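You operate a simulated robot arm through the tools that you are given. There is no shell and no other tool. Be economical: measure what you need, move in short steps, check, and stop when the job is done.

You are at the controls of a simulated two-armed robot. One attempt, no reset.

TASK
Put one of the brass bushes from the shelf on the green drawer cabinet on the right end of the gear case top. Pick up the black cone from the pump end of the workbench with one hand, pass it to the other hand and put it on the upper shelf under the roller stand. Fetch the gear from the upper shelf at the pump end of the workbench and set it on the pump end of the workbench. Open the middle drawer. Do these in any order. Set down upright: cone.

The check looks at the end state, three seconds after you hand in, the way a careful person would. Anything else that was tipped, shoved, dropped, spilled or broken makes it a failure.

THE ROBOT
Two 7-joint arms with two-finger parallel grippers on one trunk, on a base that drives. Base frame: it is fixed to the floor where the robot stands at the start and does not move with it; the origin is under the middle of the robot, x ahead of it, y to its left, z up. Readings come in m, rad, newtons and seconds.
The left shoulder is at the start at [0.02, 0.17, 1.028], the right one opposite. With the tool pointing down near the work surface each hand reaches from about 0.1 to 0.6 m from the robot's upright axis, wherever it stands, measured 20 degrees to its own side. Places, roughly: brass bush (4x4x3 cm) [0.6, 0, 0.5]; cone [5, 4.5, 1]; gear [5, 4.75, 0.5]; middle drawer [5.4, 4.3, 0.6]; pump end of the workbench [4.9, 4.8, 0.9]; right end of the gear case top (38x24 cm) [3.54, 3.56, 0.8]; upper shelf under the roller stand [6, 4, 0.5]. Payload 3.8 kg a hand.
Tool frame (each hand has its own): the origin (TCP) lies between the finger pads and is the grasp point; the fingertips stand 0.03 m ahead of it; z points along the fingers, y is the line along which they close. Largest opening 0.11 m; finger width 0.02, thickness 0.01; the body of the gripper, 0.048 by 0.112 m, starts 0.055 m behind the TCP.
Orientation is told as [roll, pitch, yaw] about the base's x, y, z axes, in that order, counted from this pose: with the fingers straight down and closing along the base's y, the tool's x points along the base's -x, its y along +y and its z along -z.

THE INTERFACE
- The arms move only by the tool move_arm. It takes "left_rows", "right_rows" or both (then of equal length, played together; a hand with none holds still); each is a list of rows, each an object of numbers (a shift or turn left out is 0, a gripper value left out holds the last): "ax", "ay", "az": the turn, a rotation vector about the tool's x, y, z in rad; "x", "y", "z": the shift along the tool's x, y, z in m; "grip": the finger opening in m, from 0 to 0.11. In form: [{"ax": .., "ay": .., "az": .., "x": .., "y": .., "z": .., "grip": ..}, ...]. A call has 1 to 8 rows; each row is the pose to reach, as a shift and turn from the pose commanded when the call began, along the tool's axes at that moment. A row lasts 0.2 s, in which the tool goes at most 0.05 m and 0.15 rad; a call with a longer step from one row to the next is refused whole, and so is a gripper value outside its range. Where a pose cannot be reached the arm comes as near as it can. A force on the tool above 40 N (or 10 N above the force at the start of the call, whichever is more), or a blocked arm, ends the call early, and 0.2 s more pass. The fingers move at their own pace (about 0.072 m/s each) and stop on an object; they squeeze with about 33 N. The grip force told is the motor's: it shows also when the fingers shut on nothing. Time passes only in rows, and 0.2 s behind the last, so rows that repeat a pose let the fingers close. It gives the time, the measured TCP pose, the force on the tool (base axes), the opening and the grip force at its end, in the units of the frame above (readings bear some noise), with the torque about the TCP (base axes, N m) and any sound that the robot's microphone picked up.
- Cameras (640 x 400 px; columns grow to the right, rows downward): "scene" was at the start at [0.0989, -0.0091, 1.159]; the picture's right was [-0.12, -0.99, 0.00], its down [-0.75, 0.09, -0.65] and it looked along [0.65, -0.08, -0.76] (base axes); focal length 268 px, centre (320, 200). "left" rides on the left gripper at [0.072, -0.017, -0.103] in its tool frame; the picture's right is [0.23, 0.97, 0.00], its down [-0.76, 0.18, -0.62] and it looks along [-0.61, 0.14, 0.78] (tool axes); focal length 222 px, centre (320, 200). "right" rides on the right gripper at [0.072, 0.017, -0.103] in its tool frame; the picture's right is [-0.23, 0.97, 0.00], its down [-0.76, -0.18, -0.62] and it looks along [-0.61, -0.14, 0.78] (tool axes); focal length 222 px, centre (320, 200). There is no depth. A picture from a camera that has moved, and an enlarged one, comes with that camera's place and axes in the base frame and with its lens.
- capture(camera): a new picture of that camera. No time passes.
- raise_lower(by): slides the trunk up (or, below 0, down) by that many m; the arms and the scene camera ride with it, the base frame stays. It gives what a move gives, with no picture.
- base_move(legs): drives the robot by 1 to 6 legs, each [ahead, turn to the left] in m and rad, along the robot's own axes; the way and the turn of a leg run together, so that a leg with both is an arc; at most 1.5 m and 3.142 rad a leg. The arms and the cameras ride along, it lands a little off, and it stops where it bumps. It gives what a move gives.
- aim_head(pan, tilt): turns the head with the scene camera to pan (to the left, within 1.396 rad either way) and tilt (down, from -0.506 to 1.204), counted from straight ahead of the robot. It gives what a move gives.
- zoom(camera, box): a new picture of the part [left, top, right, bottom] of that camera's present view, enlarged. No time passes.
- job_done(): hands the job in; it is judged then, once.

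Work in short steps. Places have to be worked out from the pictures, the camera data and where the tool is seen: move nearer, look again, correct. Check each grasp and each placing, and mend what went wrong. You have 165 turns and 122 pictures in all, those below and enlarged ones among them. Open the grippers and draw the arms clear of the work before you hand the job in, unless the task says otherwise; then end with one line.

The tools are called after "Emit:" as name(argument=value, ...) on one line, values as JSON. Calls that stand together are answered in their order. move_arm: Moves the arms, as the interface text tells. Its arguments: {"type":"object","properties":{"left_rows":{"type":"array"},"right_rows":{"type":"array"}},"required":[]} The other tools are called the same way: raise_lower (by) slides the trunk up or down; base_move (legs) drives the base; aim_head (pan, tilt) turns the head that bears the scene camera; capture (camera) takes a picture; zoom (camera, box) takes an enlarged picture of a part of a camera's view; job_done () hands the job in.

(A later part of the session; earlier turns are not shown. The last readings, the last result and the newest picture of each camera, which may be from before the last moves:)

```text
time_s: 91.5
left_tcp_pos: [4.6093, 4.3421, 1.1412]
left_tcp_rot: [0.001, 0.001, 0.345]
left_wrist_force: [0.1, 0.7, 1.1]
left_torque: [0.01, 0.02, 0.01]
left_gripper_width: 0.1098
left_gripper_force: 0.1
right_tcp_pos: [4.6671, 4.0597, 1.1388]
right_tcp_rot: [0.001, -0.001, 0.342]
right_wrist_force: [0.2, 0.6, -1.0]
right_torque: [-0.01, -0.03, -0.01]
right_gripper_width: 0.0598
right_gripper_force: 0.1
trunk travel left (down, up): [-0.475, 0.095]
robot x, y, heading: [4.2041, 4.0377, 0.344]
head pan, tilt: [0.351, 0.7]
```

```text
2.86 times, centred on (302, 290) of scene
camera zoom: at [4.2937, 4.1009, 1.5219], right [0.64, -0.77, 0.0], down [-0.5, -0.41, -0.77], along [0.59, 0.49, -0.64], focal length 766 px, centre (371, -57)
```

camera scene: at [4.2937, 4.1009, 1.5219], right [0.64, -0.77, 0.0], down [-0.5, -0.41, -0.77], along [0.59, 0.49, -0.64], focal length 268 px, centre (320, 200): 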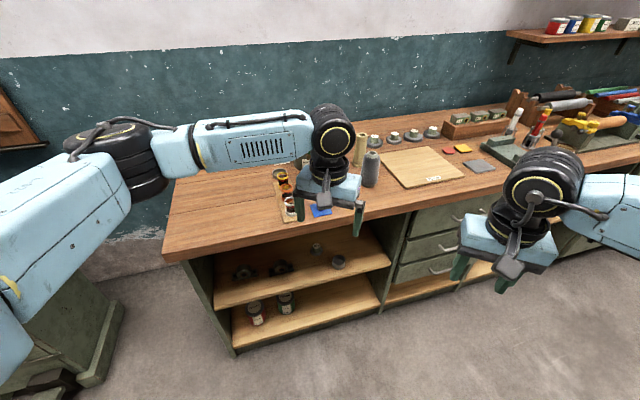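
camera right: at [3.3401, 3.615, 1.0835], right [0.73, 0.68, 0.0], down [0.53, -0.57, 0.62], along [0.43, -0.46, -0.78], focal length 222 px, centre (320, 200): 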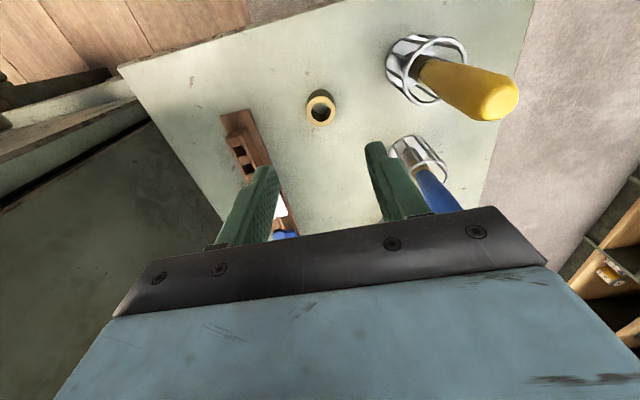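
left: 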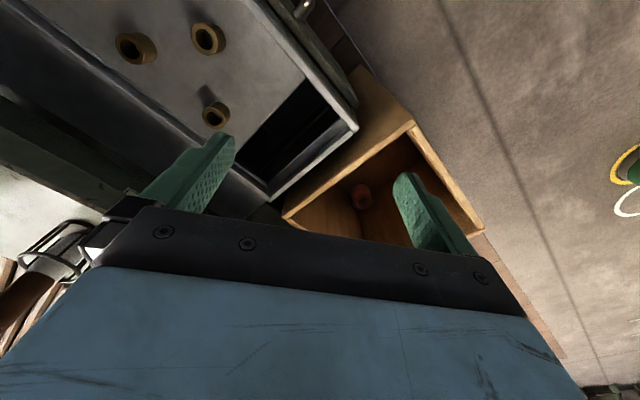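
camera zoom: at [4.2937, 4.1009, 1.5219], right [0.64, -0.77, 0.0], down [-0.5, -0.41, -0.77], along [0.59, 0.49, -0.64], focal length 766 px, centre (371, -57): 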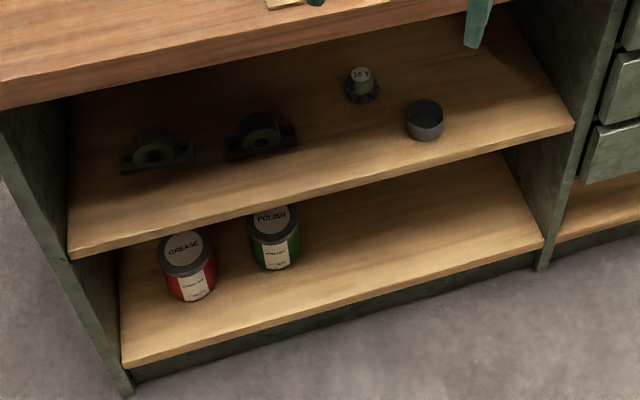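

The black cone stands at about (5.07,4.49), and the gear "16 T" is on the shelf at about (4.92,4.64). I pull both hands in, raise fully for clearance and drive to the gear position facing the bench.

Emit:
raise_lower(by=0.09)

Emit:
move_arm(left_rows=[{"x": 0.04, "grip": 0.08}, {"x": 0.08}, {"x": 0.12}, {"x": 0.16}], right_rows=[{"x": 0.04}, {"x": 0.08}, {"x": 0.12}, {"x": 0.16}])

Emit:
base_move(legs=[[0, 0.45], [0.28, 0], [0, 0.18]])

Emit:
aim_head(pan=-0.1, tilt=0.75)

Emit:
capture(camera="scene")

```text
time_s: 92.8
left_tcp_pos: [4.6096, 4.3417, 1.231]
left_tcp_rot: [-0.001, 0.001, 0.344]
left_wrist_force: [0.1, -0.9, 0.9]
left_torque: [0.02, 0.0, -0.02]
left_gripper_width: 0.1101
left_gripper_force: 0.1
right_tcp_pos: [4.6663, 4.0619, 1.2301]
right_tcp_rot: [0.001, 0.002, 0.343]
right_wrist_force: [0.5, 0.0, 0.6]
right_torque: [0.07, -0.01, 0.01]
right_gripper_width: 0.06
right_gripper_force: 0.0
trunk travel left (down, up): [-0.565, 0.005]
robot x, y, heading: [4.2069, 4.0377, 0.34]
head pan, tilt: [0.351, 0.7]
```

```text
time_s: 93.8
left_tcp_pos: [4.4578, 4.2886, 1.2315]
left_tcp_rot: [-0.002, -0.002, 0.345]
left_wrist_force: [0.5, -0.1, 0.3]
left_torque: [0.01, -0.05, 0.03]
left_gripper_width: 0.0803
left_gripper_force: 0.1
right_tcp_pos: [4.515, 4.0063, 1.2316]
right_tcp_rot: [0.001, 0.0, 0.343]
right_wrist_force: [-0.1, 0.1, 0.6]
right_torque: [0.02, -0.02, 0.01]
right_gripper_width: 0.0599
right_gripper_force: 0.1
trunk travel left (down, up): [-0.565, 0.005]
robot x, y, heading: [4.2051, 4.0353, 0.339]
head pan, tilt: [0.351, 0.7]
```

```text
time_s: 97.7
left_tcp_pos: [4.4597, 4.5832, 1.231]
left_tcp_rot: [0.0, -0.001, 0.97]
left_wrist_force: [-0.9, -0.7, -0.1]
left_torque: [-0.02, -0.03, 0.02]
left_gripper_width: 0.0801
left_gripper_force: 0.2
right_tcp_pos: [4.6721, 4.3888, 1.2296]
right_tcp_rot: [-0.001, 0.0, 0.97]
right_wrist_force: [-0.3, -0.2, 0.7]
right_torque: [-0.01, 0.0, 0.02]
right_gripper_width: 0.0601
right_gripper_force: 0.1
trunk travel left (down, up): [-0.565, 0.005]
robot x, y, heading: [4.4044, 4.2347, 0.968]
head pan, tilt: [0.351, 0.7]
```

```text
time_s: 98.6
left_tcp_pos: [4.4599, 4.5829, 1.2301]
left_tcp_rot: [0.0, -0.001, 0.97]
left_wrist_force: [-0.4, -0.6, 0.4]
left_torque: [0.02, 0.01, -0.02]
left_gripper_width: 0.0801
left_gripper_force: 0.1
right_tcp_pos: [4.6712, 4.3888, 1.2303]
right_tcp_rot: [0.001, -0.001, 0.968]
right_wrist_force: [0.6, -0.9, -0.7]
right_torque: [0.0, 0.02, -0.01]
right_gripper_width: 0.06
right_gripper_force: 0.0
trunk travel left (down, up): [-0.565, 0.005]
robot x, y, heading: [4.4008, 4.2357, 0.966]
head pan, tilt: [-0.099, 0.75]
```

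```text
89 pictures are left
camera scene: at [4.4683, 4.3146, 1.6076], right [0.76, -0.65, 0.0], down [-0.44, -0.52, -0.73], along [0.47, 0.56, -0.68], focal length 268 px, centre (320, 200)
```

scene: 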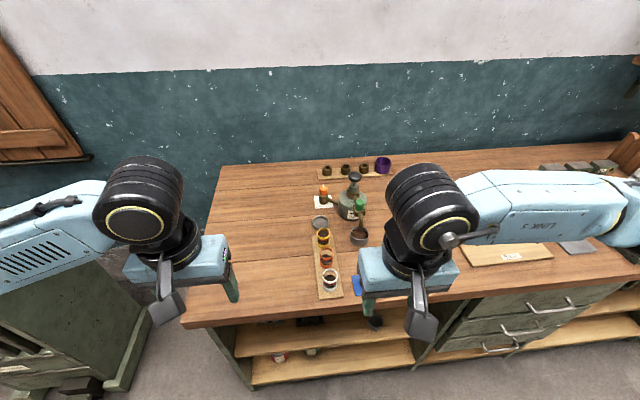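

Bench front edge: origin (4.38,4.77), direction -33.5°. The gear is at ~0.52 along and 0.19 inside. I pull the left hand back, then lower the trunk by 0.5 m so the arm can enter the shelf compartment.

Emit:
move_arm(left_rows=[{"x": 0.04, "y": 0.03}, {"x": 0.07, "y": 0.06}], right_rows=[{"x": 0.02}, {"x": 0.03}])

Emit:
raise_lower(by=-0.5)

Emit:
aim_head(pan=-0.2, tilt=0.75)

Emit:
capture(camera="scene")

```text
time_s: 99.2
left_tcp_pos: [4.3758, 4.57, 1.225]
left_tcp_rot: [0.001, 0.003, 0.97]
left_wrist_force: [-0.4, -0.1, -0.1]
left_torque: [-0.02, 0.01, 0.0]
left_gripper_width: 0.0801
left_gripper_force: 0.1
left hand out of reach, approached as far as the arm can: row 2
right_tcp_pos: [4.6537, 4.3648, 1.2301]
right_tcp_rot: [0.001, 0.0, 0.969]
right_wrist_force: [-0.4, -0.1, 0.5]
right_torque: [-0.05, -0.02, -0.01]
right_gripper_width: 0.0602
right_gripper_force: 0.0
trunk travel left (down, up): [-0.565, 0.005]
robot x, y, heading: [4.3996, 4.2304, 0.968]
head pan, tilt: [-0.099, 0.75]
```

```text
refused: -0.5 is not a number from -0.4 to 0.4
```

```text
time_s: 99.9
left_tcp_pos: [4.378, 4.57, 1.2251]
left_tcp_rot: [0.001, 0.002, 0.971]
left_wrist_force: [-0.2, 0.7, -0.1]
left_torque: [0.03, -0.01, -0.04]
left_gripper_width: 0.0799
left_gripper_force: 0.2
right_tcp_pos: [4.6543, 4.3647, 1.2293]
right_tcp_rot: [-0.001, -0.001, 0.968]
right_wrist_force: [0.2, 0.1, 0.2]
right_torque: [-0.01, 0.03, -0.01]
right_gripper_width: 0.06
right_gripper_force: 0.2
trunk travel left (down, up): [-0.565, 0.005]
robot x, y, heading: [4.4044, 4.2294, 0.963]
head pan, tilt: [-0.201, 0.75]
```

```text
88 pictures are left
camera scene: at [4.4748, 4.3089, 1.6076], right [0.69, -0.72, 0.0], down [-0.49, -0.47, -0.73], along [0.53, 0.51, -0.68], focal length 268 px, centre (320, 200)
```

scene: 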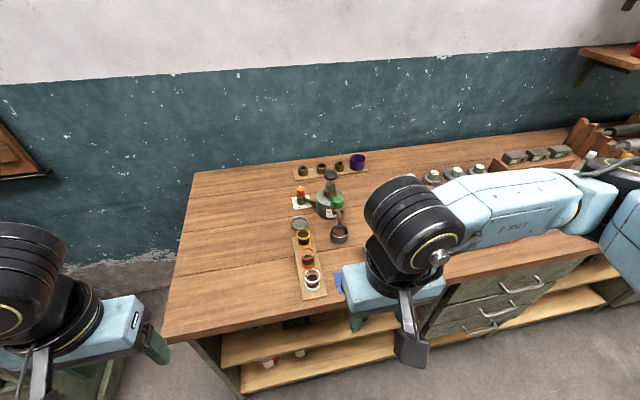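

The single step is limited to 0.4 m, so I lower 0.25 m first and check the forearm against the bench edge.

Emit:
raise_lower(by=-0.25)

Emit:
aim_head(pan=-0.5, tilt=0.9)

Emit:
capture(camera="scene")

```text
time_s: 102.5
left_tcp_pos: [4.3773, 4.569, 0.9759]
left_tcp_rot: [0.001, 0.003, 0.972]
left_wrist_force: [0.1, 0.0, 0.3]
left_torque: [-0.02, -0.04, 0.02]
left_gripper_width: 0.08
left_gripper_force: 0.1
right_tcp_pos: [4.6554, 4.3637, 0.9802]
right_tcp_rot: [0.0, -0.001, 0.969]
right_wrist_force: [-0.1, 0.4, 0.3]
right_torque: [0.01, 0.0, 0.03]
right_gripper_width: 0.06
right_gripper_force: 0.1
trunk travel left (down, up): [-0.315, 0.255]
robot x, y, heading: [4.401, 4.2346, 0.967]
head pan, tilt: [-0.201, 0.75]
```

```text
time_s: 103.3
left_tcp_pos: [4.3765, 4.5701, 0.9772]
left_tcp_rot: [0.001, 0.001, 0.971]
left_wrist_force: [-0.4, 0.4, -0.3]
left_torque: [0.01, 0.01, 0.01]
left_gripper_width: 0.0802
left_gripper_force: 0.0
right_tcp_pos: [4.6542, 4.3637, 0.9793]
right_tcp_rot: [0.0, 0.0, 0.968]
right_wrist_force: [0.1, 0.6, -0.5]
right_torque: [0.01, -0.02, 0.01]
right_gripper_width: 0.0601
right_gripper_force: 0.0
trunk travel left (down, up): [-0.315, 0.255]
robot x, y, heading: [4.401, 4.2324, 0.969]
head pan, tilt: [-0.499, 0.901]
```

```text
87 pictures are left
camera scene: at [4.4819, 4.2854, 1.3458], right [0.45, -0.89, 0.0], down [-0.7, -0.35, -0.62], along [0.55, 0.28, -0.78], focal length 268 px, centre (320, 200)
```

scene: 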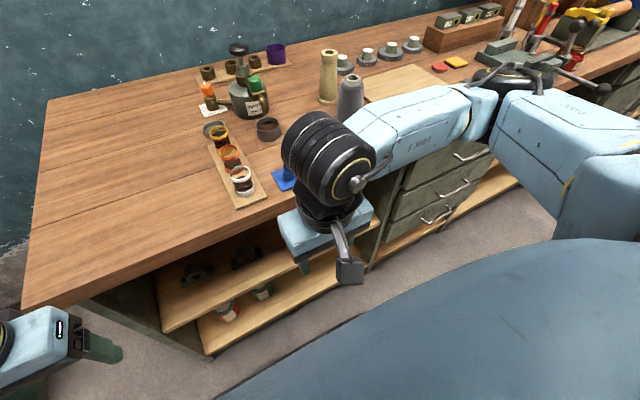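

The elbow estimates to ~0.16 m outside the bench edge. I continue lowering.

Emit:
raise_lower(by=-0.24)

Emit:
aim_head(pan=-0.35, tilt=0.7)

Emit:
capture(camera="scene")

Emit:
capture(camera="right")

```text
time_s: 105.8
left_tcp_pos: [4.3767, 4.5687, 0.7353]
left_tcp_rot: [0.0, 0.003, 0.969]
left_wrist_force: [-0.7, 0.8, 0.0]
left_torque: [0.0, -0.01, -0.03]
left_gripper_width: 0.0801
left_gripper_force: 0.0
right_tcp_pos: [4.6534, 4.3649, 0.7407]
right_tcp_rot: [0.001, 0.001, 0.967]
right_wrist_force: [-0.1, 0.7, 0.2]
right_torque: [-0.06, 0.02, 0.0]
right_gripper_width: 0.06
right_gripper_force: 0.0
trunk travel left (down, up): [-0.075, 0.495]
robot x, y, heading: [4.4006, 4.2306, 0.965]
head pan, tilt: [-0.499, 0.901]
```

```text
time_s: 106.5
left_tcp_pos: [4.3771, 4.5702, 0.7356]
left_tcp_rot: [0.001, 0.0, 0.969]
left_wrist_force: [0.3, -0.4, 0.5]
left_torque: [-0.03, 0.01, -0.01]
left_gripper_width: 0.0799
left_gripper_force: 0.1
right_tcp_pos: [4.6545, 4.3639, 0.7401]
right_tcp_rot: [0.001, 0.0, 0.969]
right_wrist_force: [0.2, 0.0, -0.1]
right_torque: [0.01, -0.01, 0.0]
right_gripper_width: 0.0601
right_gripper_force: 0.0
trunk travel left (down, up): [-0.075, 0.495]
robot x, y, heading: [4.4025, 4.2379, 0.964]
head pan, tilt: [-0.351, 0.7]
```

```text
86 pictures are left
camera scene: at [4.4839, 4.3003, 1.1218], right [0.58, -0.82, 0.0], down [-0.53, -0.37, -0.76], along [0.62, 0.44, -0.64], focal length 268 px, centre (320, 200)
```

scene: 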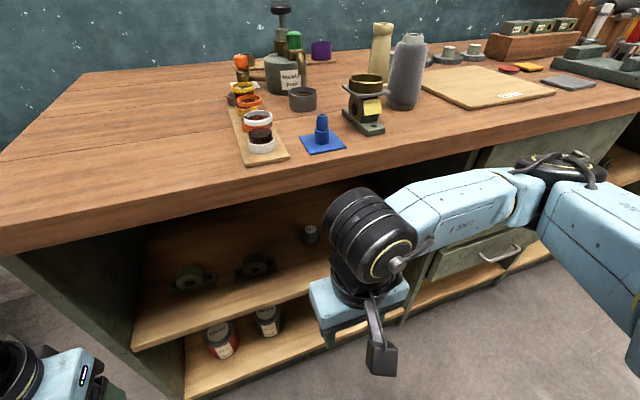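

```text
85 pictures are left
camera right: at [4.5994, 4.3143, 0.8424], right [-0.67, 0.74, 0.0], down [0.58, 0.53, 0.62], along [0.46, 0.42, -0.78], focal length 222 px, centre (320, 200)
```

right: 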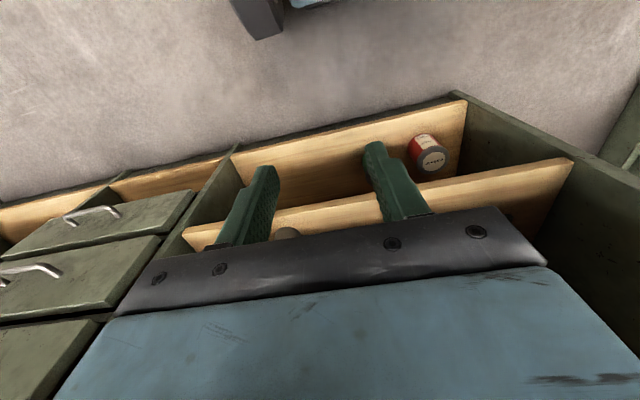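

The shelf surface is at z ≈ 0.49. I zoom on the gear to measure it.

Emit:
zoom(camera="scene", box=[240, 190, 368, 270])

```text
5.00 times, centred on (304, 230) of scene
camera zoom: at [4.4839, 4.3003, 1.1218], right [0.58, -0.82, 0.0], down [-0.53, -0.37, -0.76], along [0.62, 0.44, -0.64], focal length 1340 px, centre (400, 50)
```

zoom: 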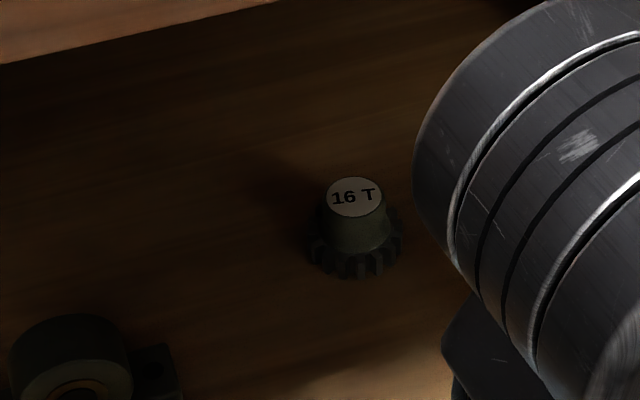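

The gear stands at (4.918,4.644), base z 0.49, hub top 0.543, hub diameter about 35 mm. I tilt the right hand 50° forward while bringing it low in front of the compartment.

Emit:
move_arm(right_rows=[{"ay": -0.125, "x": -0.012, "y": -0.009, "z": 0.03}, {"ay": -0.25, "x": -0.025, "y": -0.018, "z": 0.06}, {"ay": -0.375, "x": -0.04, "y": -0.027, "z": 0.08}, {"ay": -0.5, "x": -0.058, "y": -0.036, "z": 0.1}, {"ay": -0.625, "x": -0.076, "y": -0.046, "z": 0.11}, {"ay": -0.75, "x": -0.094, "y": -0.055, "z": 0.12}, {"ay": -0.873, "x": -0.112, "y": -0.064, "z": 0.12}])

Emit:
capture(camera="scene")

Emit:
capture(camera="right")

```text
time_s: 108.1
left_tcp_pos: [4.3766, 4.5701, 0.7366]
left_tcp_rot: [0.0, 0.002, 0.971]
left_wrist_force: [0.3, -0.9, -0.6]
left_torque: [-0.01, 0.0, 0.01]
left_gripper_width: 0.0801
left_gripper_force: 0.1
right_tcp_pos: [4.7262, 4.3959, 0.6336]
right_tcp_rot: [0.0, -0.563, 0.97]
right_wrist_force: [0.4, 0.9, -0.3]
right_torque: [0.0, 0.0, -0.02]
right_gripper_width: 0.0598
right_gripper_force: 0.1
right hand out of reach, approached as far as the arm can: row 5, 6, 7
trunk travel left (down, up): [-0.075, 0.495]
robot x, y, heading: [4.403, 4.232, 0.966]
head pan, tilt: [-0.351, 0.7]
```

```text
83 pictures are left
camera scene: at [4.4839, 4.3004, 1.1219], right [0.58, -0.82, 0.0], down [-0.53, -0.37, -0.76], along [0.62, 0.44, -0.64], focal length 268 px, centre (320, 200)
```

scene: 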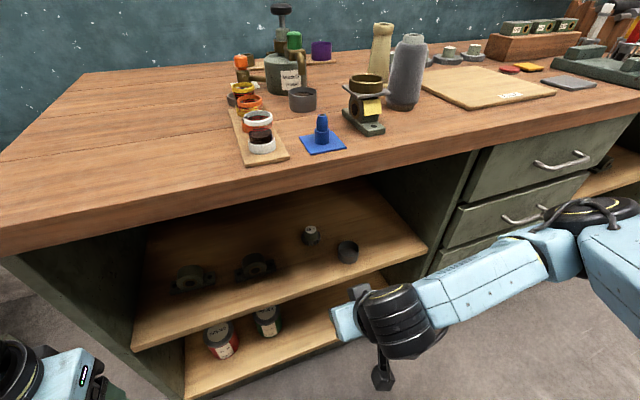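

```text
82 pictures are left
camera right: at [4.6466, 4.3104, 0.6821], right [-0.69, 0.71, 0.12], down [0.32, 0.16, 0.93], along [0.64, 0.69, -0.34], focal length 222 px, centre (320, 200)
```

right: 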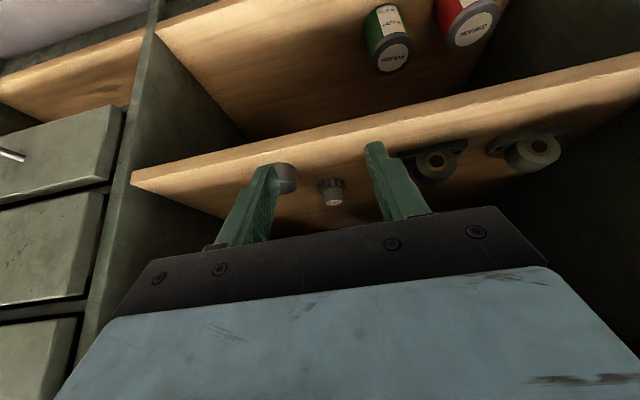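

The tilt stopped at 0.56 rad as the arm was folded too tight; it should open up farther forward. I move 0.13 m forward while tilting the rest.

Emit:
move_arm(right_rows=[{"x": -0.03, "y": -0.005, "z": 0.034}, {"ay": -0.1, "x": -0.05, "y": -0.01, "z": 0.06}, {"ay": -0.2, "x": -0.07, "y": -0.014, "z": 0.08}, {"ay": -0.31, "x": -0.0885, "y": -0.017, "z": 0.103}])

Emit:
capture(camera="right")

Emit:
capture(camera="scene")

```text
time_s: 109.1
left_tcp_pos: [4.3769, 4.5703, 0.7353]
left_tcp_rot: [-0.002, 0.002, 0.97]
left_wrist_force: [0.3, 0.8, 0.2]
left_torque: [0.03, 0.02, 0.04]
left_gripper_width: 0.08
left_gripper_force: 0.2
right_tcp_pos: [4.7793, 4.5026, 0.6159]
right_tcp_rot: [-0.063, -0.796, 1.018]
right_wrist_force: [0.4, 0.7, -1.2]
right_torque: [0.0, 0.01, -0.01]
right_gripper_width: 0.0601
right_gripper_force: 0.1
right hand out of reach, approached as far as the arm can: row 2, 3, 4
trunk travel left (down, up): [-0.075, 0.495]
robot x, y, heading: [4.3994, 4.2347, 0.971]
head pan, tilt: [-0.351, 0.7]
```

```text
81 pictures are left
camera right: at [4.6943, 4.4097, 0.6342], right [-0.72, 0.68, 0.12], down [0.16, 0.0, 0.99], along [0.68, 0.73, -0.11], focal length 222 px, centre (320, 200)
```

right: 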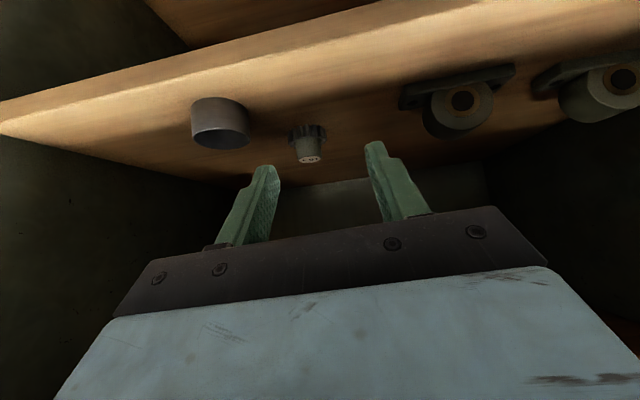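

```text
80 pictures are left
camera scene: at [4.4841, 4.3004, 1.1218], right [0.58, -0.82, 0.0], down [-0.53, -0.37, -0.76], along [0.62, 0.44, -0.64], focal length 268 px, centre (320, 200)
```

scene: 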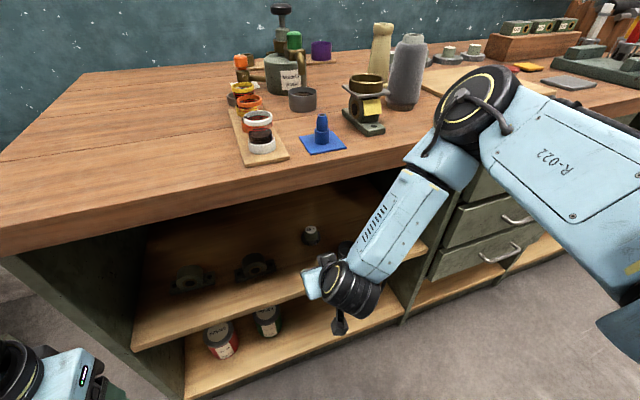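

The forearm now stands steeply with the elbow high, and advancing would press it against the bench edge. I back the base 0.12 m and lower the trunk so the arm extends more and flatter.

Emit:
base_move(legs=[[-0.12, 0]])

Emit:
raise_lower(by=-0.07)

Emit:
move_arm(right_rows=[{"x": -0.035, "z": 0.01}, {"x": -0.06, "z": 0.035}, {"x": -0.08, "z": 0.06}])

Emit:
capture(camera="scene")

```text
time_s: 110.3
left_tcp_pos: [4.3098, 4.4715, 0.7348]
left_tcp_rot: [-0.001, 0.001, 0.972]
left_wrist_force: [-0.1, 0.2, 0.0]
left_torque: [-0.01, 0.02, 0.01]
left_gripper_width: 0.0797
left_gripper_force: 0.1
right_tcp_pos: [4.7105, 4.4052, 0.616]
right_tcp_rot: [-0.064, -0.794, 1.02]
right_wrist_force: [0.4, 0.7, -0.1]
right_torque: [0.0, -0.01, 0.0]
right_gripper_width: 0.06
right_gripper_force: 0.0
trunk travel left (down, up): [-0.075, 0.495]
robot x, y, heading: [4.3365, 4.1374, 0.966]
head pan, tilt: [-0.351, 0.7]
```

```text
time_s: 111.4
left_tcp_pos: [4.3093, 4.4705, 0.6656]
left_tcp_rot: [0.001, 0.002, 0.973]
left_wrist_force: [0.0, -0.4, -0.1]
left_torque: [-0.02, 0.01, 0.01]
left_gripper_width: 0.08
left_gripper_force: 0.1
right_tcp_pos: [4.7109, 4.4048, 0.5458]
right_tcp_rot: [-0.064, -0.794, 1.018]
right_wrist_force: [0.7, 0.0, -0.6]
right_torque: [0.02, -0.01, 0.02]
right_gripper_width: 0.0599
right_gripper_force: 0.0
trunk travel left (down, up): [-0.005, 0.565]
robot x, y, heading: [4.332, 4.1369, 0.965]
head pan, tilt: [-0.351, 0.7]
```

```text
time_s: 112.2
left_tcp_pos: [4.3093, 4.4724, 0.6661]
left_tcp_rot: [-0.001, 0.002, 0.973]
left_wrist_force: [-0.5, 0.2, -0.1]
left_torque: [0.03, -0.02, -0.02]
left_gripper_width: 0.0799
left_gripper_force: 0.1
right_tcp_pos: [4.765, 4.485, 0.5602]
right_tcp_rot: [-0.065, -0.795, 1.02]
right_wrist_force: [0.9, 0.1, 0.1]
right_torque: [0.0, 0.0, 0.04]
right_gripper_width: 0.0598
right_gripper_force: 0.0
trunk travel left (down, up): [-0.005, 0.565]
robot x, y, heading: [4.3352, 4.1365, 0.968]
head pan, tilt: [-0.351, 0.7]
```

```text
79 pictures are left
camera scene: at [4.4165, 4.2027, 1.0519], right [0.58, -0.82, 0.0], down [-0.53, -0.37, -0.76], along [0.62, 0.44, -0.64], focal length 268 px, centre (320, 200)
```

scene: 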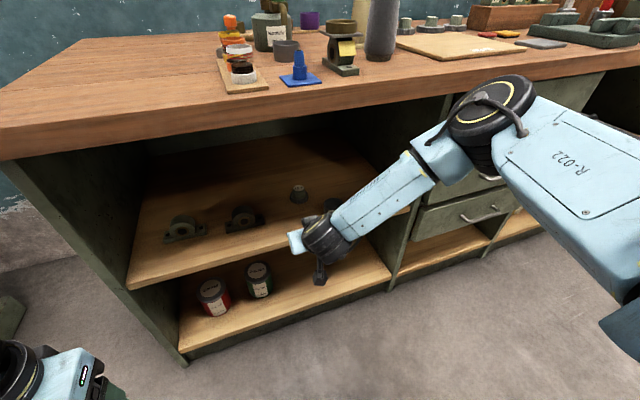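

Arm posture is good now. The gear is 0.047 m to the right and 0.21 m forward of the TCP. I shift right with a small lift, advance 0.1 m, and look.

Emit:
move_arm(right_rows=[{"x": -0.009, "y": -0.024, "z": -0.009}, {"x": -0.009, "y": -0.047, "z": -0.009}, {"x": -0.039, "y": -0.047, "z": 0.021}, {"x": -0.065, "y": -0.047, "z": 0.047}, {"x": -0.079, "y": -0.047, "z": 0.061}])

Emit:
capture(camera="right")

Emit:
capture(camera="scene")

```text
time_s: 113.4
left_tcp_pos: [4.3094, 4.4727, 0.6658]
left_tcp_rot: [0.0, 0.002, 0.971]
left_wrist_force: [0.0, -0.2, 0.5]
left_torque: [0.03, 0.0, 0.01]
left_gripper_width: 0.0802
left_gripper_force: 0.1
right_tcp_pos: [4.8599, 4.5437, 0.574]
right_tcp_rot: [-0.063, -0.794, 1.021]
right_wrist_force: [-0.3, -1.0, 0.5]
right_torque: [-0.04, -0.04, -0.03]
right_gripper_width: 0.06
right_gripper_force: 0.0
trunk travel left (down, up): [-0.005, 0.565]
robot x, y, heading: [4.3339, 4.1317, 0.969]
head pan, tilt: [-0.351, 0.7]
```

```text
78 pictures are left
camera right: at [4.7754, 4.4504, 0.5945], right [-0.72, 0.68, 0.12], down [0.16, 0.0, 0.99], along [0.67, 0.73, -0.11], focal length 222 px, centre (320, 200)
```

right: 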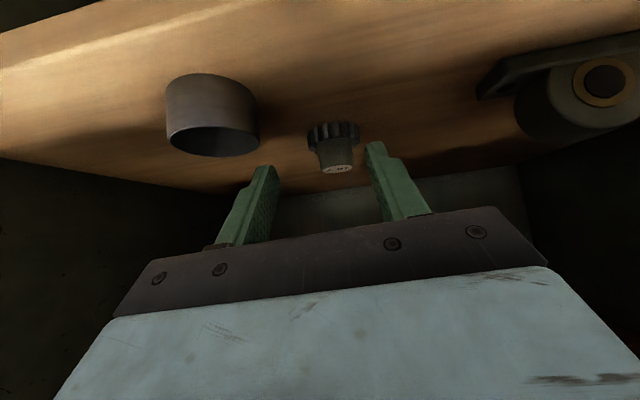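

```text
77 pictures are left
camera scene: at [4.4165, 4.2027, 1.0519], right [0.58, -0.82, 0.0], down [-0.53, -0.37, -0.76], along [0.62, 0.44, -0.64], focal length 268 px, centre (320, 200)
```

scene: 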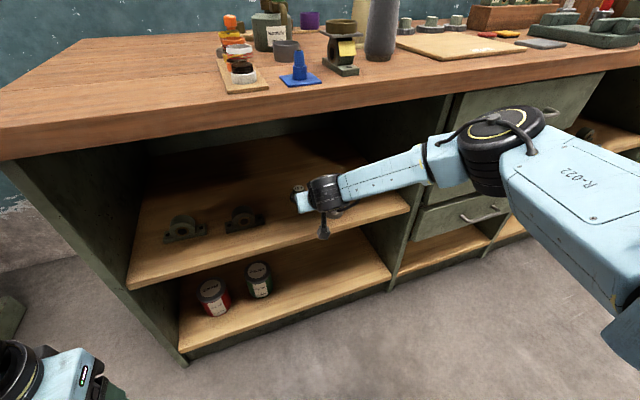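

The gear is centred between the fingers (3 mm off) and 0.115 m ahead. I advance above hub height, then descend and look.

Emit:
move_arm(right_rows=[{"x": -0.025, "y": 0.004, "z": 0.0255}, {"x": -0.05, "y": 0.004, "z": 0.051}, {"x": -0.07, "y": 0.004, "z": 0.0714}, {"x": -0.06, "y": 0.004, "z": 0.0815}, {"x": -0.05, "y": 0.004, "z": 0.0915}])

Emit:
capture(camera="right")

```text
time_s: 114.6
left_tcp_pos: [4.3097, 4.4723, 0.6652]
left_tcp_rot: [0.001, 0.002, 0.973]
left_wrist_force: [0.7, -0.1, -1.0]
left_torque: [-0.01, 0.0, 0.01]
left_gripper_width: 0.0799
left_gripper_force: 0.0
right_tcp_pos: [4.9126, 4.6264, 0.5458]
right_tcp_rot: [-0.061, -0.795, 1.018]
right_wrist_force: [0.2, -0.4, 0.0]
right_torque: [-0.01, 0.02, 0.01]
right_gripper_width: 0.0599
right_gripper_force: 0.1
trunk travel left (down, up): [-0.005, 0.565]
robot x, y, heading: [4.3367, 4.1375, 0.972]
head pan, tilt: [-0.351, 0.7]
```

```text
76 pictures are left
camera right: at [4.8282, 4.5345, 0.5649], right [-0.72, 0.68, 0.12], down [0.16, 0.0, 0.99], along [0.67, 0.73, -0.11], focal length 222 px, centre (320, 200)
```

right: 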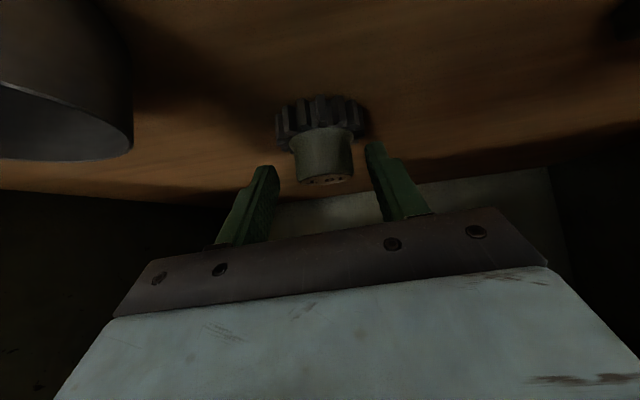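

The hub lies between the fingers, about 14 mm ahead of the TCP. I nudge 4 mm left and close.

Emit:
move_arm(right_rows=[{"y": 0.004, "x": 0.0, "z": 0.003}, {"y": 0.004, "z": 0.003, "grip": 0.02}, {"y": 0.004, "z": 0.003}, {"y": 0.004, "z": 0.003}, {"y": 0.004, "z": 0.003}])

Emit:
capture(camera="right")

```text
time_s: 115.8
left_tcp_pos: [4.309, 4.4719, 0.665]
left_tcp_rot: [0.001, 0.002, 0.973]
left_wrist_force: [-0.3, -0.4, -0.4]
left_torque: [0.01, -0.01, -0.01]
left_gripper_width: 0.08
left_gripper_force: 0.1
right_tcp_pos: [4.9117, 4.627, 0.5468]
right_tcp_rot: [-0.062, -0.793, 1.019]
right_wrist_force: [-1.5, -0.4, 1.0]
right_torque: [0.07, 0.13, 0.06]
right_gripper_width: 0.0372
right_gripper_force: 33.8
right hand out of reach, approached as far as the arm can: row 1, 2, 3, 4, 5
trunk travel left (down, up): [-0.005, 0.565]
robot x, y, heading: [4.3349, 4.1345, 0.974]
head pan, tilt: [-0.351, 0.7]
```

```text
75 pictures are left
camera right: at [4.8287, 4.5345, 0.5653], right [-0.72, 0.68, 0.12], down [0.16, 0.0, 0.99], along [0.67, 0.73, -0.11], focal length 222 px, centre (320, 200)
```

right: 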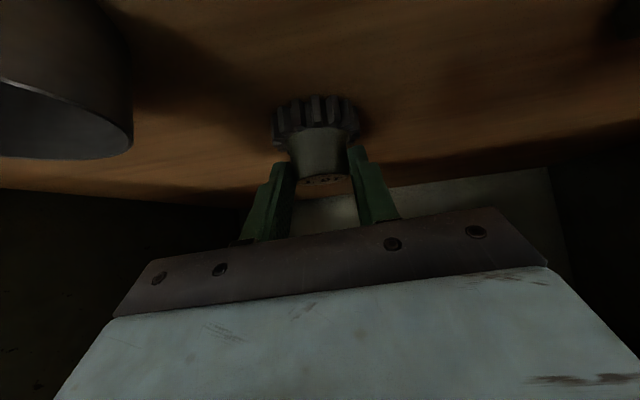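

Gripped at 37 mm. I lift 0.04 m with the trunk and check the hold.

Emit:
raise_lower(by=0.04)

Emit:
capture(camera="right")

```text
time_s: 116.7
left_tcp_pos: [4.3107, 4.472, 0.7058]
left_tcp_rot: [-0.002, 0.003, 0.972]
left_wrist_force: [0.0, -0.5, -0.3]
left_torque: [0.01, 0.04, -0.01]
left_gripper_width: 0.0799
left_gripper_force: 0.0
right_tcp_pos: [4.9141, 4.6276, 0.5856]
right_tcp_rot: [-0.064, -0.793, 1.02]
right_wrist_force: [0.0, 0.4, -2.6]
right_torque: [-0.08, 0.01, 0.0]
right_gripper_width: 0.0369
right_gripper_force: 32.8
trunk travel left (down, up): [-0.045, 0.525]
robot x, y, heading: [4.3366, 4.1381, 0.971]
head pan, tilt: [-0.351, 0.7]
```

```text
74 pictures are left
camera right: at [4.8289, 4.5345, 0.6048], right [-0.72, 0.68, 0.12], down [0.16, 0.0, 0.99], along [0.67, 0.73, -0.11], focal length 222 px, centre (320, 200)
```

right: 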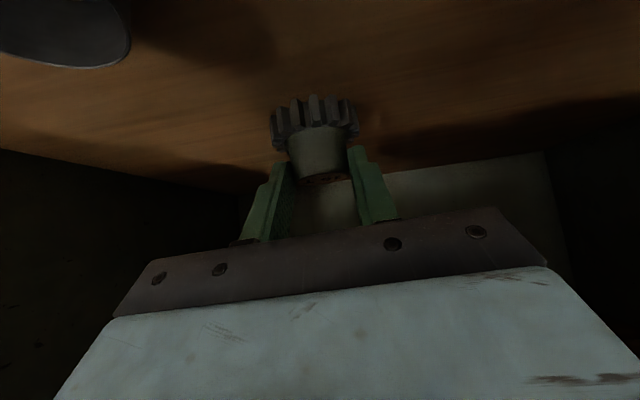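

Held securely. I back straight out of the compartment 0.28 m, then raise the trunk so the gear is above bench level.

Emit:
base_move(legs=[[-0.28, 0]])

Emit:
raise_lower(by=0.4)

Emit:
raise_lower(by=0.08)

Emit:
base_move(legs=[[0, 0.743], [0.403, 0], [0, -0.73]])

Emit:
aim_head(pan=-0.2, tilt=0.65)

Emit:
capture(camera="scene")

Emit:
capture(camera="right")

```text
time_s: 118.6
left_tcp_pos: [4.1496, 4.2387, 0.7058]
left_tcp_rot: [0.001, 0.0, 0.966]
left_wrist_force: [-1.0, 0.1, 1.1]
left_torque: [-0.03, -0.02, -0.02]
left_gripper_width: 0.08
left_gripper_force: 0.1
right_tcp_pos: [4.7546, 4.3902, 0.5854]
right_tcp_rot: [-0.063, -0.793, 1.013]
right_wrist_force: [-0.1, -0.6, -2.6]
right_torque: [0.0, 0.05, 0.02]
right_gripper_width: 0.0368
right_gripper_force: 33.3
trunk travel left (down, up): [-0.045, 0.525]
robot x, y, heading: [4.1734, 3.9047, 0.965]
head pan, tilt: [-0.351, 0.7]
```

```text
time_s: 122.5
left_tcp_pos: [4.1502, 4.2388, 1.1056]
left_tcp_rot: [0.0, 0.001, 0.968]
left_wrist_force: [-0.1, -0.3, 0.1]
left_torque: [0.04, -0.02, -0.01]
left_gripper_width: 0.0801
left_gripper_force: 0.0
right_tcp_pos: [4.7555, 4.3903, 0.9856]
right_tcp_rot: [-0.062, -0.794, 1.013]
right_wrist_force: [-0.7, -0.1, -2.8]
right_torque: [-0.08, 0.04, -0.02]
right_gripper_width: 0.0371
right_gripper_force: 32.9
trunk travel left (down, up): [-0.445, 0.125]
robot x, y, heading: [4.1765, 3.9024, 0.963]
head pan, tilt: [-0.351, 0.7]
```

```text
time_s: 123.6
left_tcp_pos: [4.1502, 4.2394, 1.1856]
left_tcp_rot: [0.0, 0.003, 0.967]
left_wrist_force: [0.3, 0.3, 1.3]
left_torque: [0.0, -0.02, 0.0]
left_gripper_width: 0.0802
left_gripper_force: 0.1
right_tcp_pos: [4.754, 4.3915, 1.0656]
right_tcp_rot: [-0.064, -0.793, 1.014]
right_wrist_force: [0.4, 0.2, -2.8]
right_torque: [-0.06, 0.05, 0.0]
right_gripper_width: 0.037
right_gripper_force: 33.1
trunk travel left (down, up): [-0.525, 0.045]
robot x, y, heading: [4.1727, 3.9017, 0.962]
head pan, tilt: [-0.351, 0.7]
```

```text
time_s: 130.0
left_tcp_pos: [4.1016, 4.6405, 1.186]
left_tcp_rot: [0.001, 0.003, 0.966]
left_wrist_force: [1.0, 0.6, -0.7]
left_torque: [0.0, -0.03, -0.02]
left_gripper_width: 0.0798
left_gripper_force: 0.0
right_tcp_pos: [4.7067, 4.792, 1.0661]
right_tcp_rot: [-0.062, -0.794, 1.012]
right_wrist_force: [-0.6, 1.0, -3.2]
right_torque: [-0.03, 0.04, -0.01]
right_gripper_width: 0.0369
right_gripper_force: 32.3
trunk travel left (down, up): [-0.525, 0.045]
robot x, y, heading: [4.1298, 4.307, 0.964]
head pan, tilt: [-0.351, 0.7]
```

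```text
time_s: 130.7
left_tcp_pos: [4.1023, 4.64, 1.1865]
left_tcp_rot: [-0.001, 0.0, 0.965]
left_wrist_force: [-0.4, 0.6, 0.3]
left_torque: [-0.01, 0.03, 0.02]
left_gripper_width: 0.0798
left_gripper_force: 0.1
right_tcp_pos: [4.7062, 4.7927, 1.0649]
right_tcp_rot: [-0.064, -0.796, 1.012]
right_wrist_force: [0.9, -0.2, -2.5]
right_torque: [-0.05, 0.04, 0.03]
right_gripper_width: 0.0368
right_gripper_force: 33.3
trunk travel left (down, up): [-0.525, 0.045]
robot x, y, heading: [4.1267, 4.3068, 0.961]
head pan, tilt: [-0.201, 0.649]
```

```text
73 pictures are left
camera scene: at [4.2009, 4.3823, 1.5762], right [0.69, -0.72, 0.0], down [-0.44, -0.42, -0.8], along [0.58, 0.55, -0.6], focal length 268 px, centre (320, 200)
```

scene: 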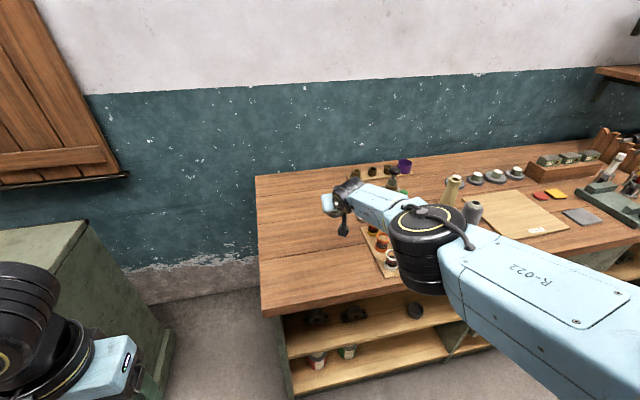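

```text
72 pictures are left
camera right: at [4.6213, 4.7008, 1.0848], right [-0.72, 0.69, 0.12], down [0.16, 0.0, 0.99], along [0.68, 0.73, -0.11], focal length 222 px, centre (320, 200)
```

right: 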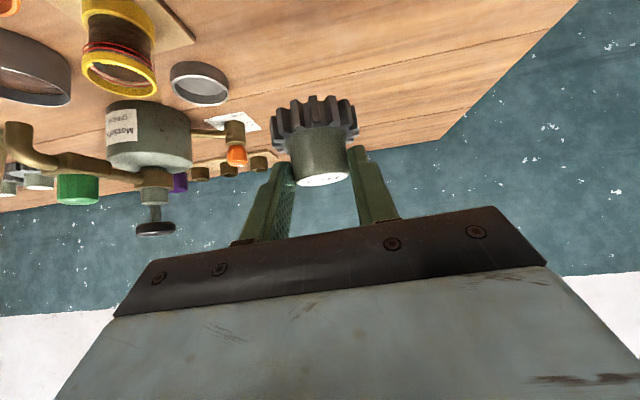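

The gear hangs over free bench near (4.71,4.80). I shift 5 cm left away from the jars and lower by trunk most of the way.

Emit:
move_arm(right_rows=[{"y": 0.025}, {"y": 0.05}])

Emit:
raise_lower(by=-0.085)

Emit:
capture(camera="right")

Emit:
capture(camera="scene")

```text
time_s: 131.3
left_tcp_pos: [4.1015, 4.6399, 1.186]
left_tcp_rot: [0.001, 0.001, 0.967]
left_wrist_force: [-0.1, -0.3, 0.1]
left_torque: [0.03, 0.01, 0.0]
left_gripper_width: 0.0801
left_gripper_force: 0.1
right_tcp_pos: [4.6717, 4.8069, 1.0577]
right_tcp_rot: [-0.063, -0.794, 1.015]
right_wrist_force: [0.2, -0.4, -3.0]
right_torque: [-0.08, 0.04, 0.01]
right_gripper_width: 0.0369
right_gripper_force: 33.1
right hand out of reach, approached as far as the arm can: row 1, 2
trunk travel left (down, up): [-0.525, 0.045]
robot x, y, heading: [4.1237, 4.3051, 0.961]
head pan, tilt: [-0.201, 0.649]
```

```text
time_s: 132.5
left_tcp_pos: [4.1014, 4.6414, 1.1016]
left_tcp_rot: [-0.001, 0.001, 0.967]
left_wrist_force: [-0.2, 0.1, 0.5]
left_torque: [-0.01, 0.04, -0.01]
left_gripper_width: 0.08
left_gripper_force: 0.0
right_tcp_pos: [4.6708, 4.8062, 0.9736]
right_tcp_rot: [-0.064, -0.795, 1.013]
right_wrist_force: [0.3, 0.5, -2.8]
right_torque: [-0.08, 0.04, 0.0]
right_gripper_width: 0.0371
right_gripper_force: 32.9
trunk travel left (down, up): [-0.44, 0.13]
robot x, y, heading: [4.1223, 4.3011, 0.963]
head pan, tilt: [-0.201, 0.649]
```

```text
71 pictures are left
camera right: at [4.5861, 4.7148, 0.9921], right [-0.72, 0.69, 0.12], down [0.16, 0.0, 0.99], along [0.68, 0.73, -0.11], focal length 222 px, centre (320, 200)
```

right: 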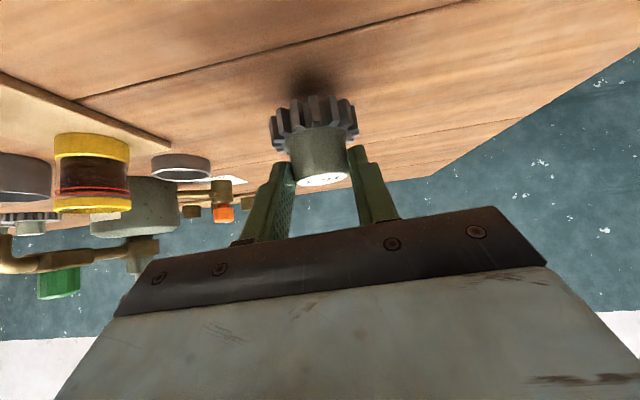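

```text
70 pictures are left
camera scene: at [4.2007, 4.3822, 1.4913], right [0.69, -0.72, 0.0], down [-0.44, -0.42, -0.8], along [0.58, 0.55, -0.6], focal length 268 px, centre (320, 200)
```

scene: 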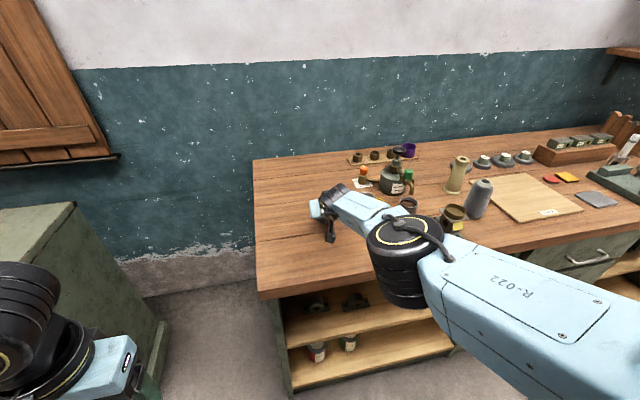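

A shadow gap of ~1.5–2 cm remains. I lower in small trunk steps while watching the force.

Emit:
raise_lower(by=-0.01)

Emit:
raise_lower(by=-0.004)

Emit:
zoom(camera="right", box=[220, 40, 420, 165])

```text
time_s: 133.1
left_tcp_pos: [4.1018, 4.6399, 1.0893]
left_tcp_rot: [-0.001, 0.0, 0.967]
left_wrist_force: [-1.4, -0.9, 0.4]
left_torque: [0.02, -0.02, -0.01]
left_gripper_width: 0.08
left_gripper_force: 0.0
right_tcp_pos: [4.6703, 4.8079, 0.9623]
right_tcp_rot: [-0.063, -0.794, 1.016]
right_wrist_force: [-0.1, -0.3, -3.5]
right_torque: [-0.04, 0.01, -0.02]
right_gripper_width: 0.0369
right_gripper_force: 33.1
trunk travel left (down, up): [-0.43, 0.14]
robot x, y, heading: [4.1255, 4.3054, 0.969]
head pan, tilt: [-0.201, 0.649]
```

```text
time_s: 133.6
left_tcp_pos: [4.1013, 4.6414, 1.0859]
left_tcp_rot: [0.002, 0.002, 0.969]
left_wrist_force: [-0.2, -0.4, -0.8]
left_torque: [-0.01, 0.0, -0.03]
left_gripper_width: 0.08
left_gripper_force: 0.1
right_tcp_pos: [4.6706, 4.8068, 0.9591]
right_tcp_rot: [-0.063, -0.795, 1.015]
right_wrist_force: [-0.3, -0.5, -3.5]
right_torque: [-0.02, 0.04, 0.0]
right_gripper_width: 0.0371
right_gripper_force: 32.8
trunk travel left (down, up): [-0.426, 0.144]
robot x, y, heading: [4.1238, 4.3023, 0.963]
head pan, tilt: [-0.201, 0.649]
```

```text
3.20 times, centred on (320, 102) of right
camera zoom: at [4.5861, 4.7148, 0.9779], right [-0.72, 0.69, 0.12], down [0.16, 0.0, 0.99], along [0.68, 0.73, -0.11], focal length 711 px, centre (320, 512)
```

zoom: 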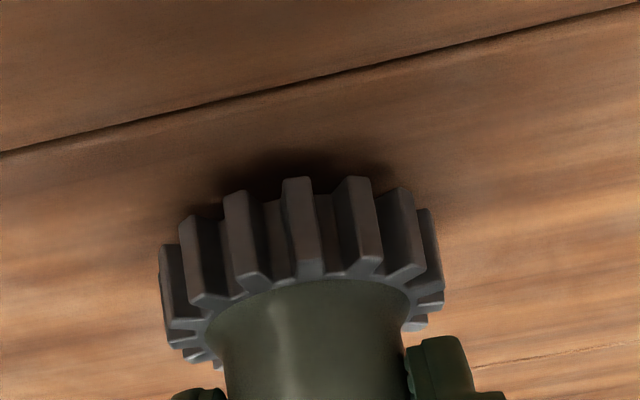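

Almost touching. I continue with millimetre steps.

Emit:
raise_lower(by=-0.003)

Emit:
raise_lower(by=-0.002)

Emit:
raise_lower(by=-0.002)

```text
time_s: 134.2
left_tcp_pos: [4.1019, 4.6412, 1.083]
left_tcp_rot: [0.0, 0.003, 0.967]
left_wrist_force: [0.3, -0.2, 0.0]
left_torque: [-0.02, -0.01, -0.03]
left_gripper_width: 0.0801
left_gripper_force: 0.0
right_tcp_pos: [4.6702, 4.807, 0.9569]
right_tcp_rot: [-0.062, -0.794, 1.015]
right_wrist_force: [-0.1, -0.2, -2.9]
right_torque: [-0.04, 0.02, 0.0]
right_gripper_width: 0.0371
right_gripper_force: 32.9
trunk travel left (down, up): [-0.423, 0.147]
robot x, y, heading: [4.1216, 4.3068, 0.963]
head pan, tilt: [-0.201, 0.649]
```

```text
time_s: 134.7
left_tcp_pos: [4.1014, 4.6403, 1.0812]
left_tcp_rot: [0.0, 0.002, 0.968]
left_wrist_force: [0.5, -0.2, -0.5]
left_torque: [0.01, -0.02, -0.02]
left_gripper_width: 0.0801
left_gripper_force: 0.0
right_tcp_pos: [4.6709, 4.8075, 0.9529]
right_tcp_rot: [-0.063, -0.794, 1.014]
right_wrist_force: [0.5, 0.3, -2.1]
right_torque: [-0.06, 0.07, -0.02]
right_gripper_width: 0.0366
right_gripper_force: 33.1
trunk travel left (down, up): [-0.421, 0.149]
robot x, y, heading: [4.1242, 4.3057, 0.962]
head pan, tilt: [-0.201, 0.649]
```

```text
time_s: 135.2
left_tcp_pos: [4.1004, 4.6394, 1.0796]
left_tcp_rot: [0.001, 0.002, 0.968]
left_wrist_force: [0.8, 0.1, -0.1]
left_torque: [-0.02, 0.0, 0.02]
left_gripper_width: 0.0799
left_gripper_force: 0.1
right_tcp_pos: [4.671, 4.8066, 0.9521]
right_tcp_rot: [-0.064, -0.796, 1.011]
right_wrist_force: [-0.1, -0.5, -0.2]
right_torque: [0.09, 0.1, -0.03]
right_gripper_width: 0.037
right_gripper_force: 32.8
trunk travel left (down, up): [-0.419, 0.151]
robot x, y, heading: [4.1268, 4.3062, 0.961]
head pan, tilt: [-0.201, 0.649]
```

Contact has begun (weight unloaded). One more 1.5 mm, then open and withdraw along the tool axis.

Emit:
raise_lower(by=-0.0015)

Emit:
move_arm(right_rows=[{"grip": 0.06}, {"grip": 0.06}, {"grip": 0.06}, {"z": -0.02}, {"z": -0.05}, {"z": -0.09}, {"z": -0.13}])

Emit:
capture(camera="right")

Emit:
capture(camera="scene")

```text
time_s: 135.7
left_tcp_pos: [4.1011, 4.6399, 1.0789]
left_tcp_rot: [0.0, -0.002, 0.968]
left_wrist_force: [0.2, 0.0, 0.8]
left_torque: [-0.02, 0.01, 0.03]
left_gripper_width: 0.0799
left_gripper_force: 0.0
right_tcp_pos: [4.6702, 4.8062, 0.9519]
right_tcp_rot: [-0.063, -0.796, 1.012]
right_wrist_force: [0.2, -0.7, 8.1]
right_torque: [0.21, 0.14, -0.02]
right_gripper_width: 0.0369
right_gripper_force: 32.4
trunk travel left (down, up): [-0.417, 0.153]
robot x, y, heading: [4.1266, 4.303, 0.966]
head pan, tilt: [-0.201, 0.649]
```

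```text
time_s: 137.3
left_tcp_pos: [4.1023, 4.6391, 1.0783]
left_tcp_rot: [0.003, 0.0, 0.966]
left_wrist_force: [0.2, -0.8, 1.0]
left_torque: [0.02, 0.07, 0.03]
left_gripper_width: 0.08
left_gripper_force: 0.1
right_tcp_pos: [4.617, 4.7321, 1.0416]
right_tcp_rot: [-0.061, -0.796, 1.009]
right_wrist_force: [0.6, 0.6, -0.2]
right_torque: [-0.01, 0.03, 0.06]
right_gripper_width: 0.06
right_gripper_force: 0.0
right hand out of reach, approached as far as the arm can: row 4
trunk travel left (down, up): [-0.417, 0.153]
robot x, y, heading: [4.1244, 4.3023, 0.965]
head pan, tilt: [-0.201, 0.649]
```

```text
68 pictures are left
camera right: at [4.5314, 4.639, 1.0605], right [-0.72, 0.69, 0.12], down [0.16, -0.01, 0.99], along [0.68, 0.73, -0.11], focal length 222 px, centre (320, 200)
```

right: 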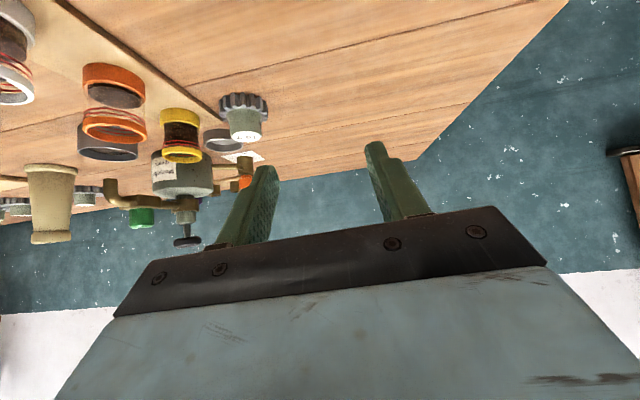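

```text
67 pictures are left
camera scene: at [4.2025, 4.3799, 1.4687], right [0.69, -0.72, 0.0], down [-0.44, -0.42, -0.8], along [0.58, 0.55, -0.6], focal length 268 px, centre (320, 200)
```

scene: 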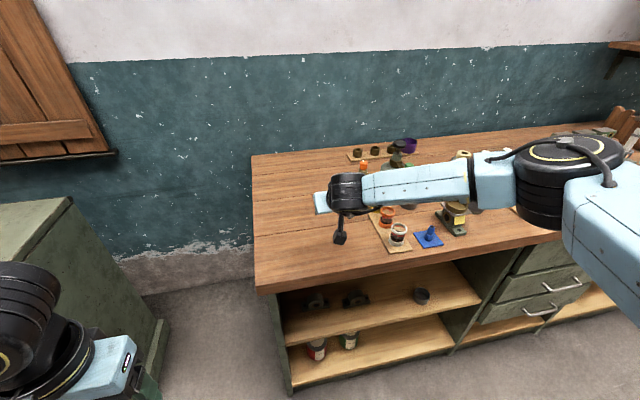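

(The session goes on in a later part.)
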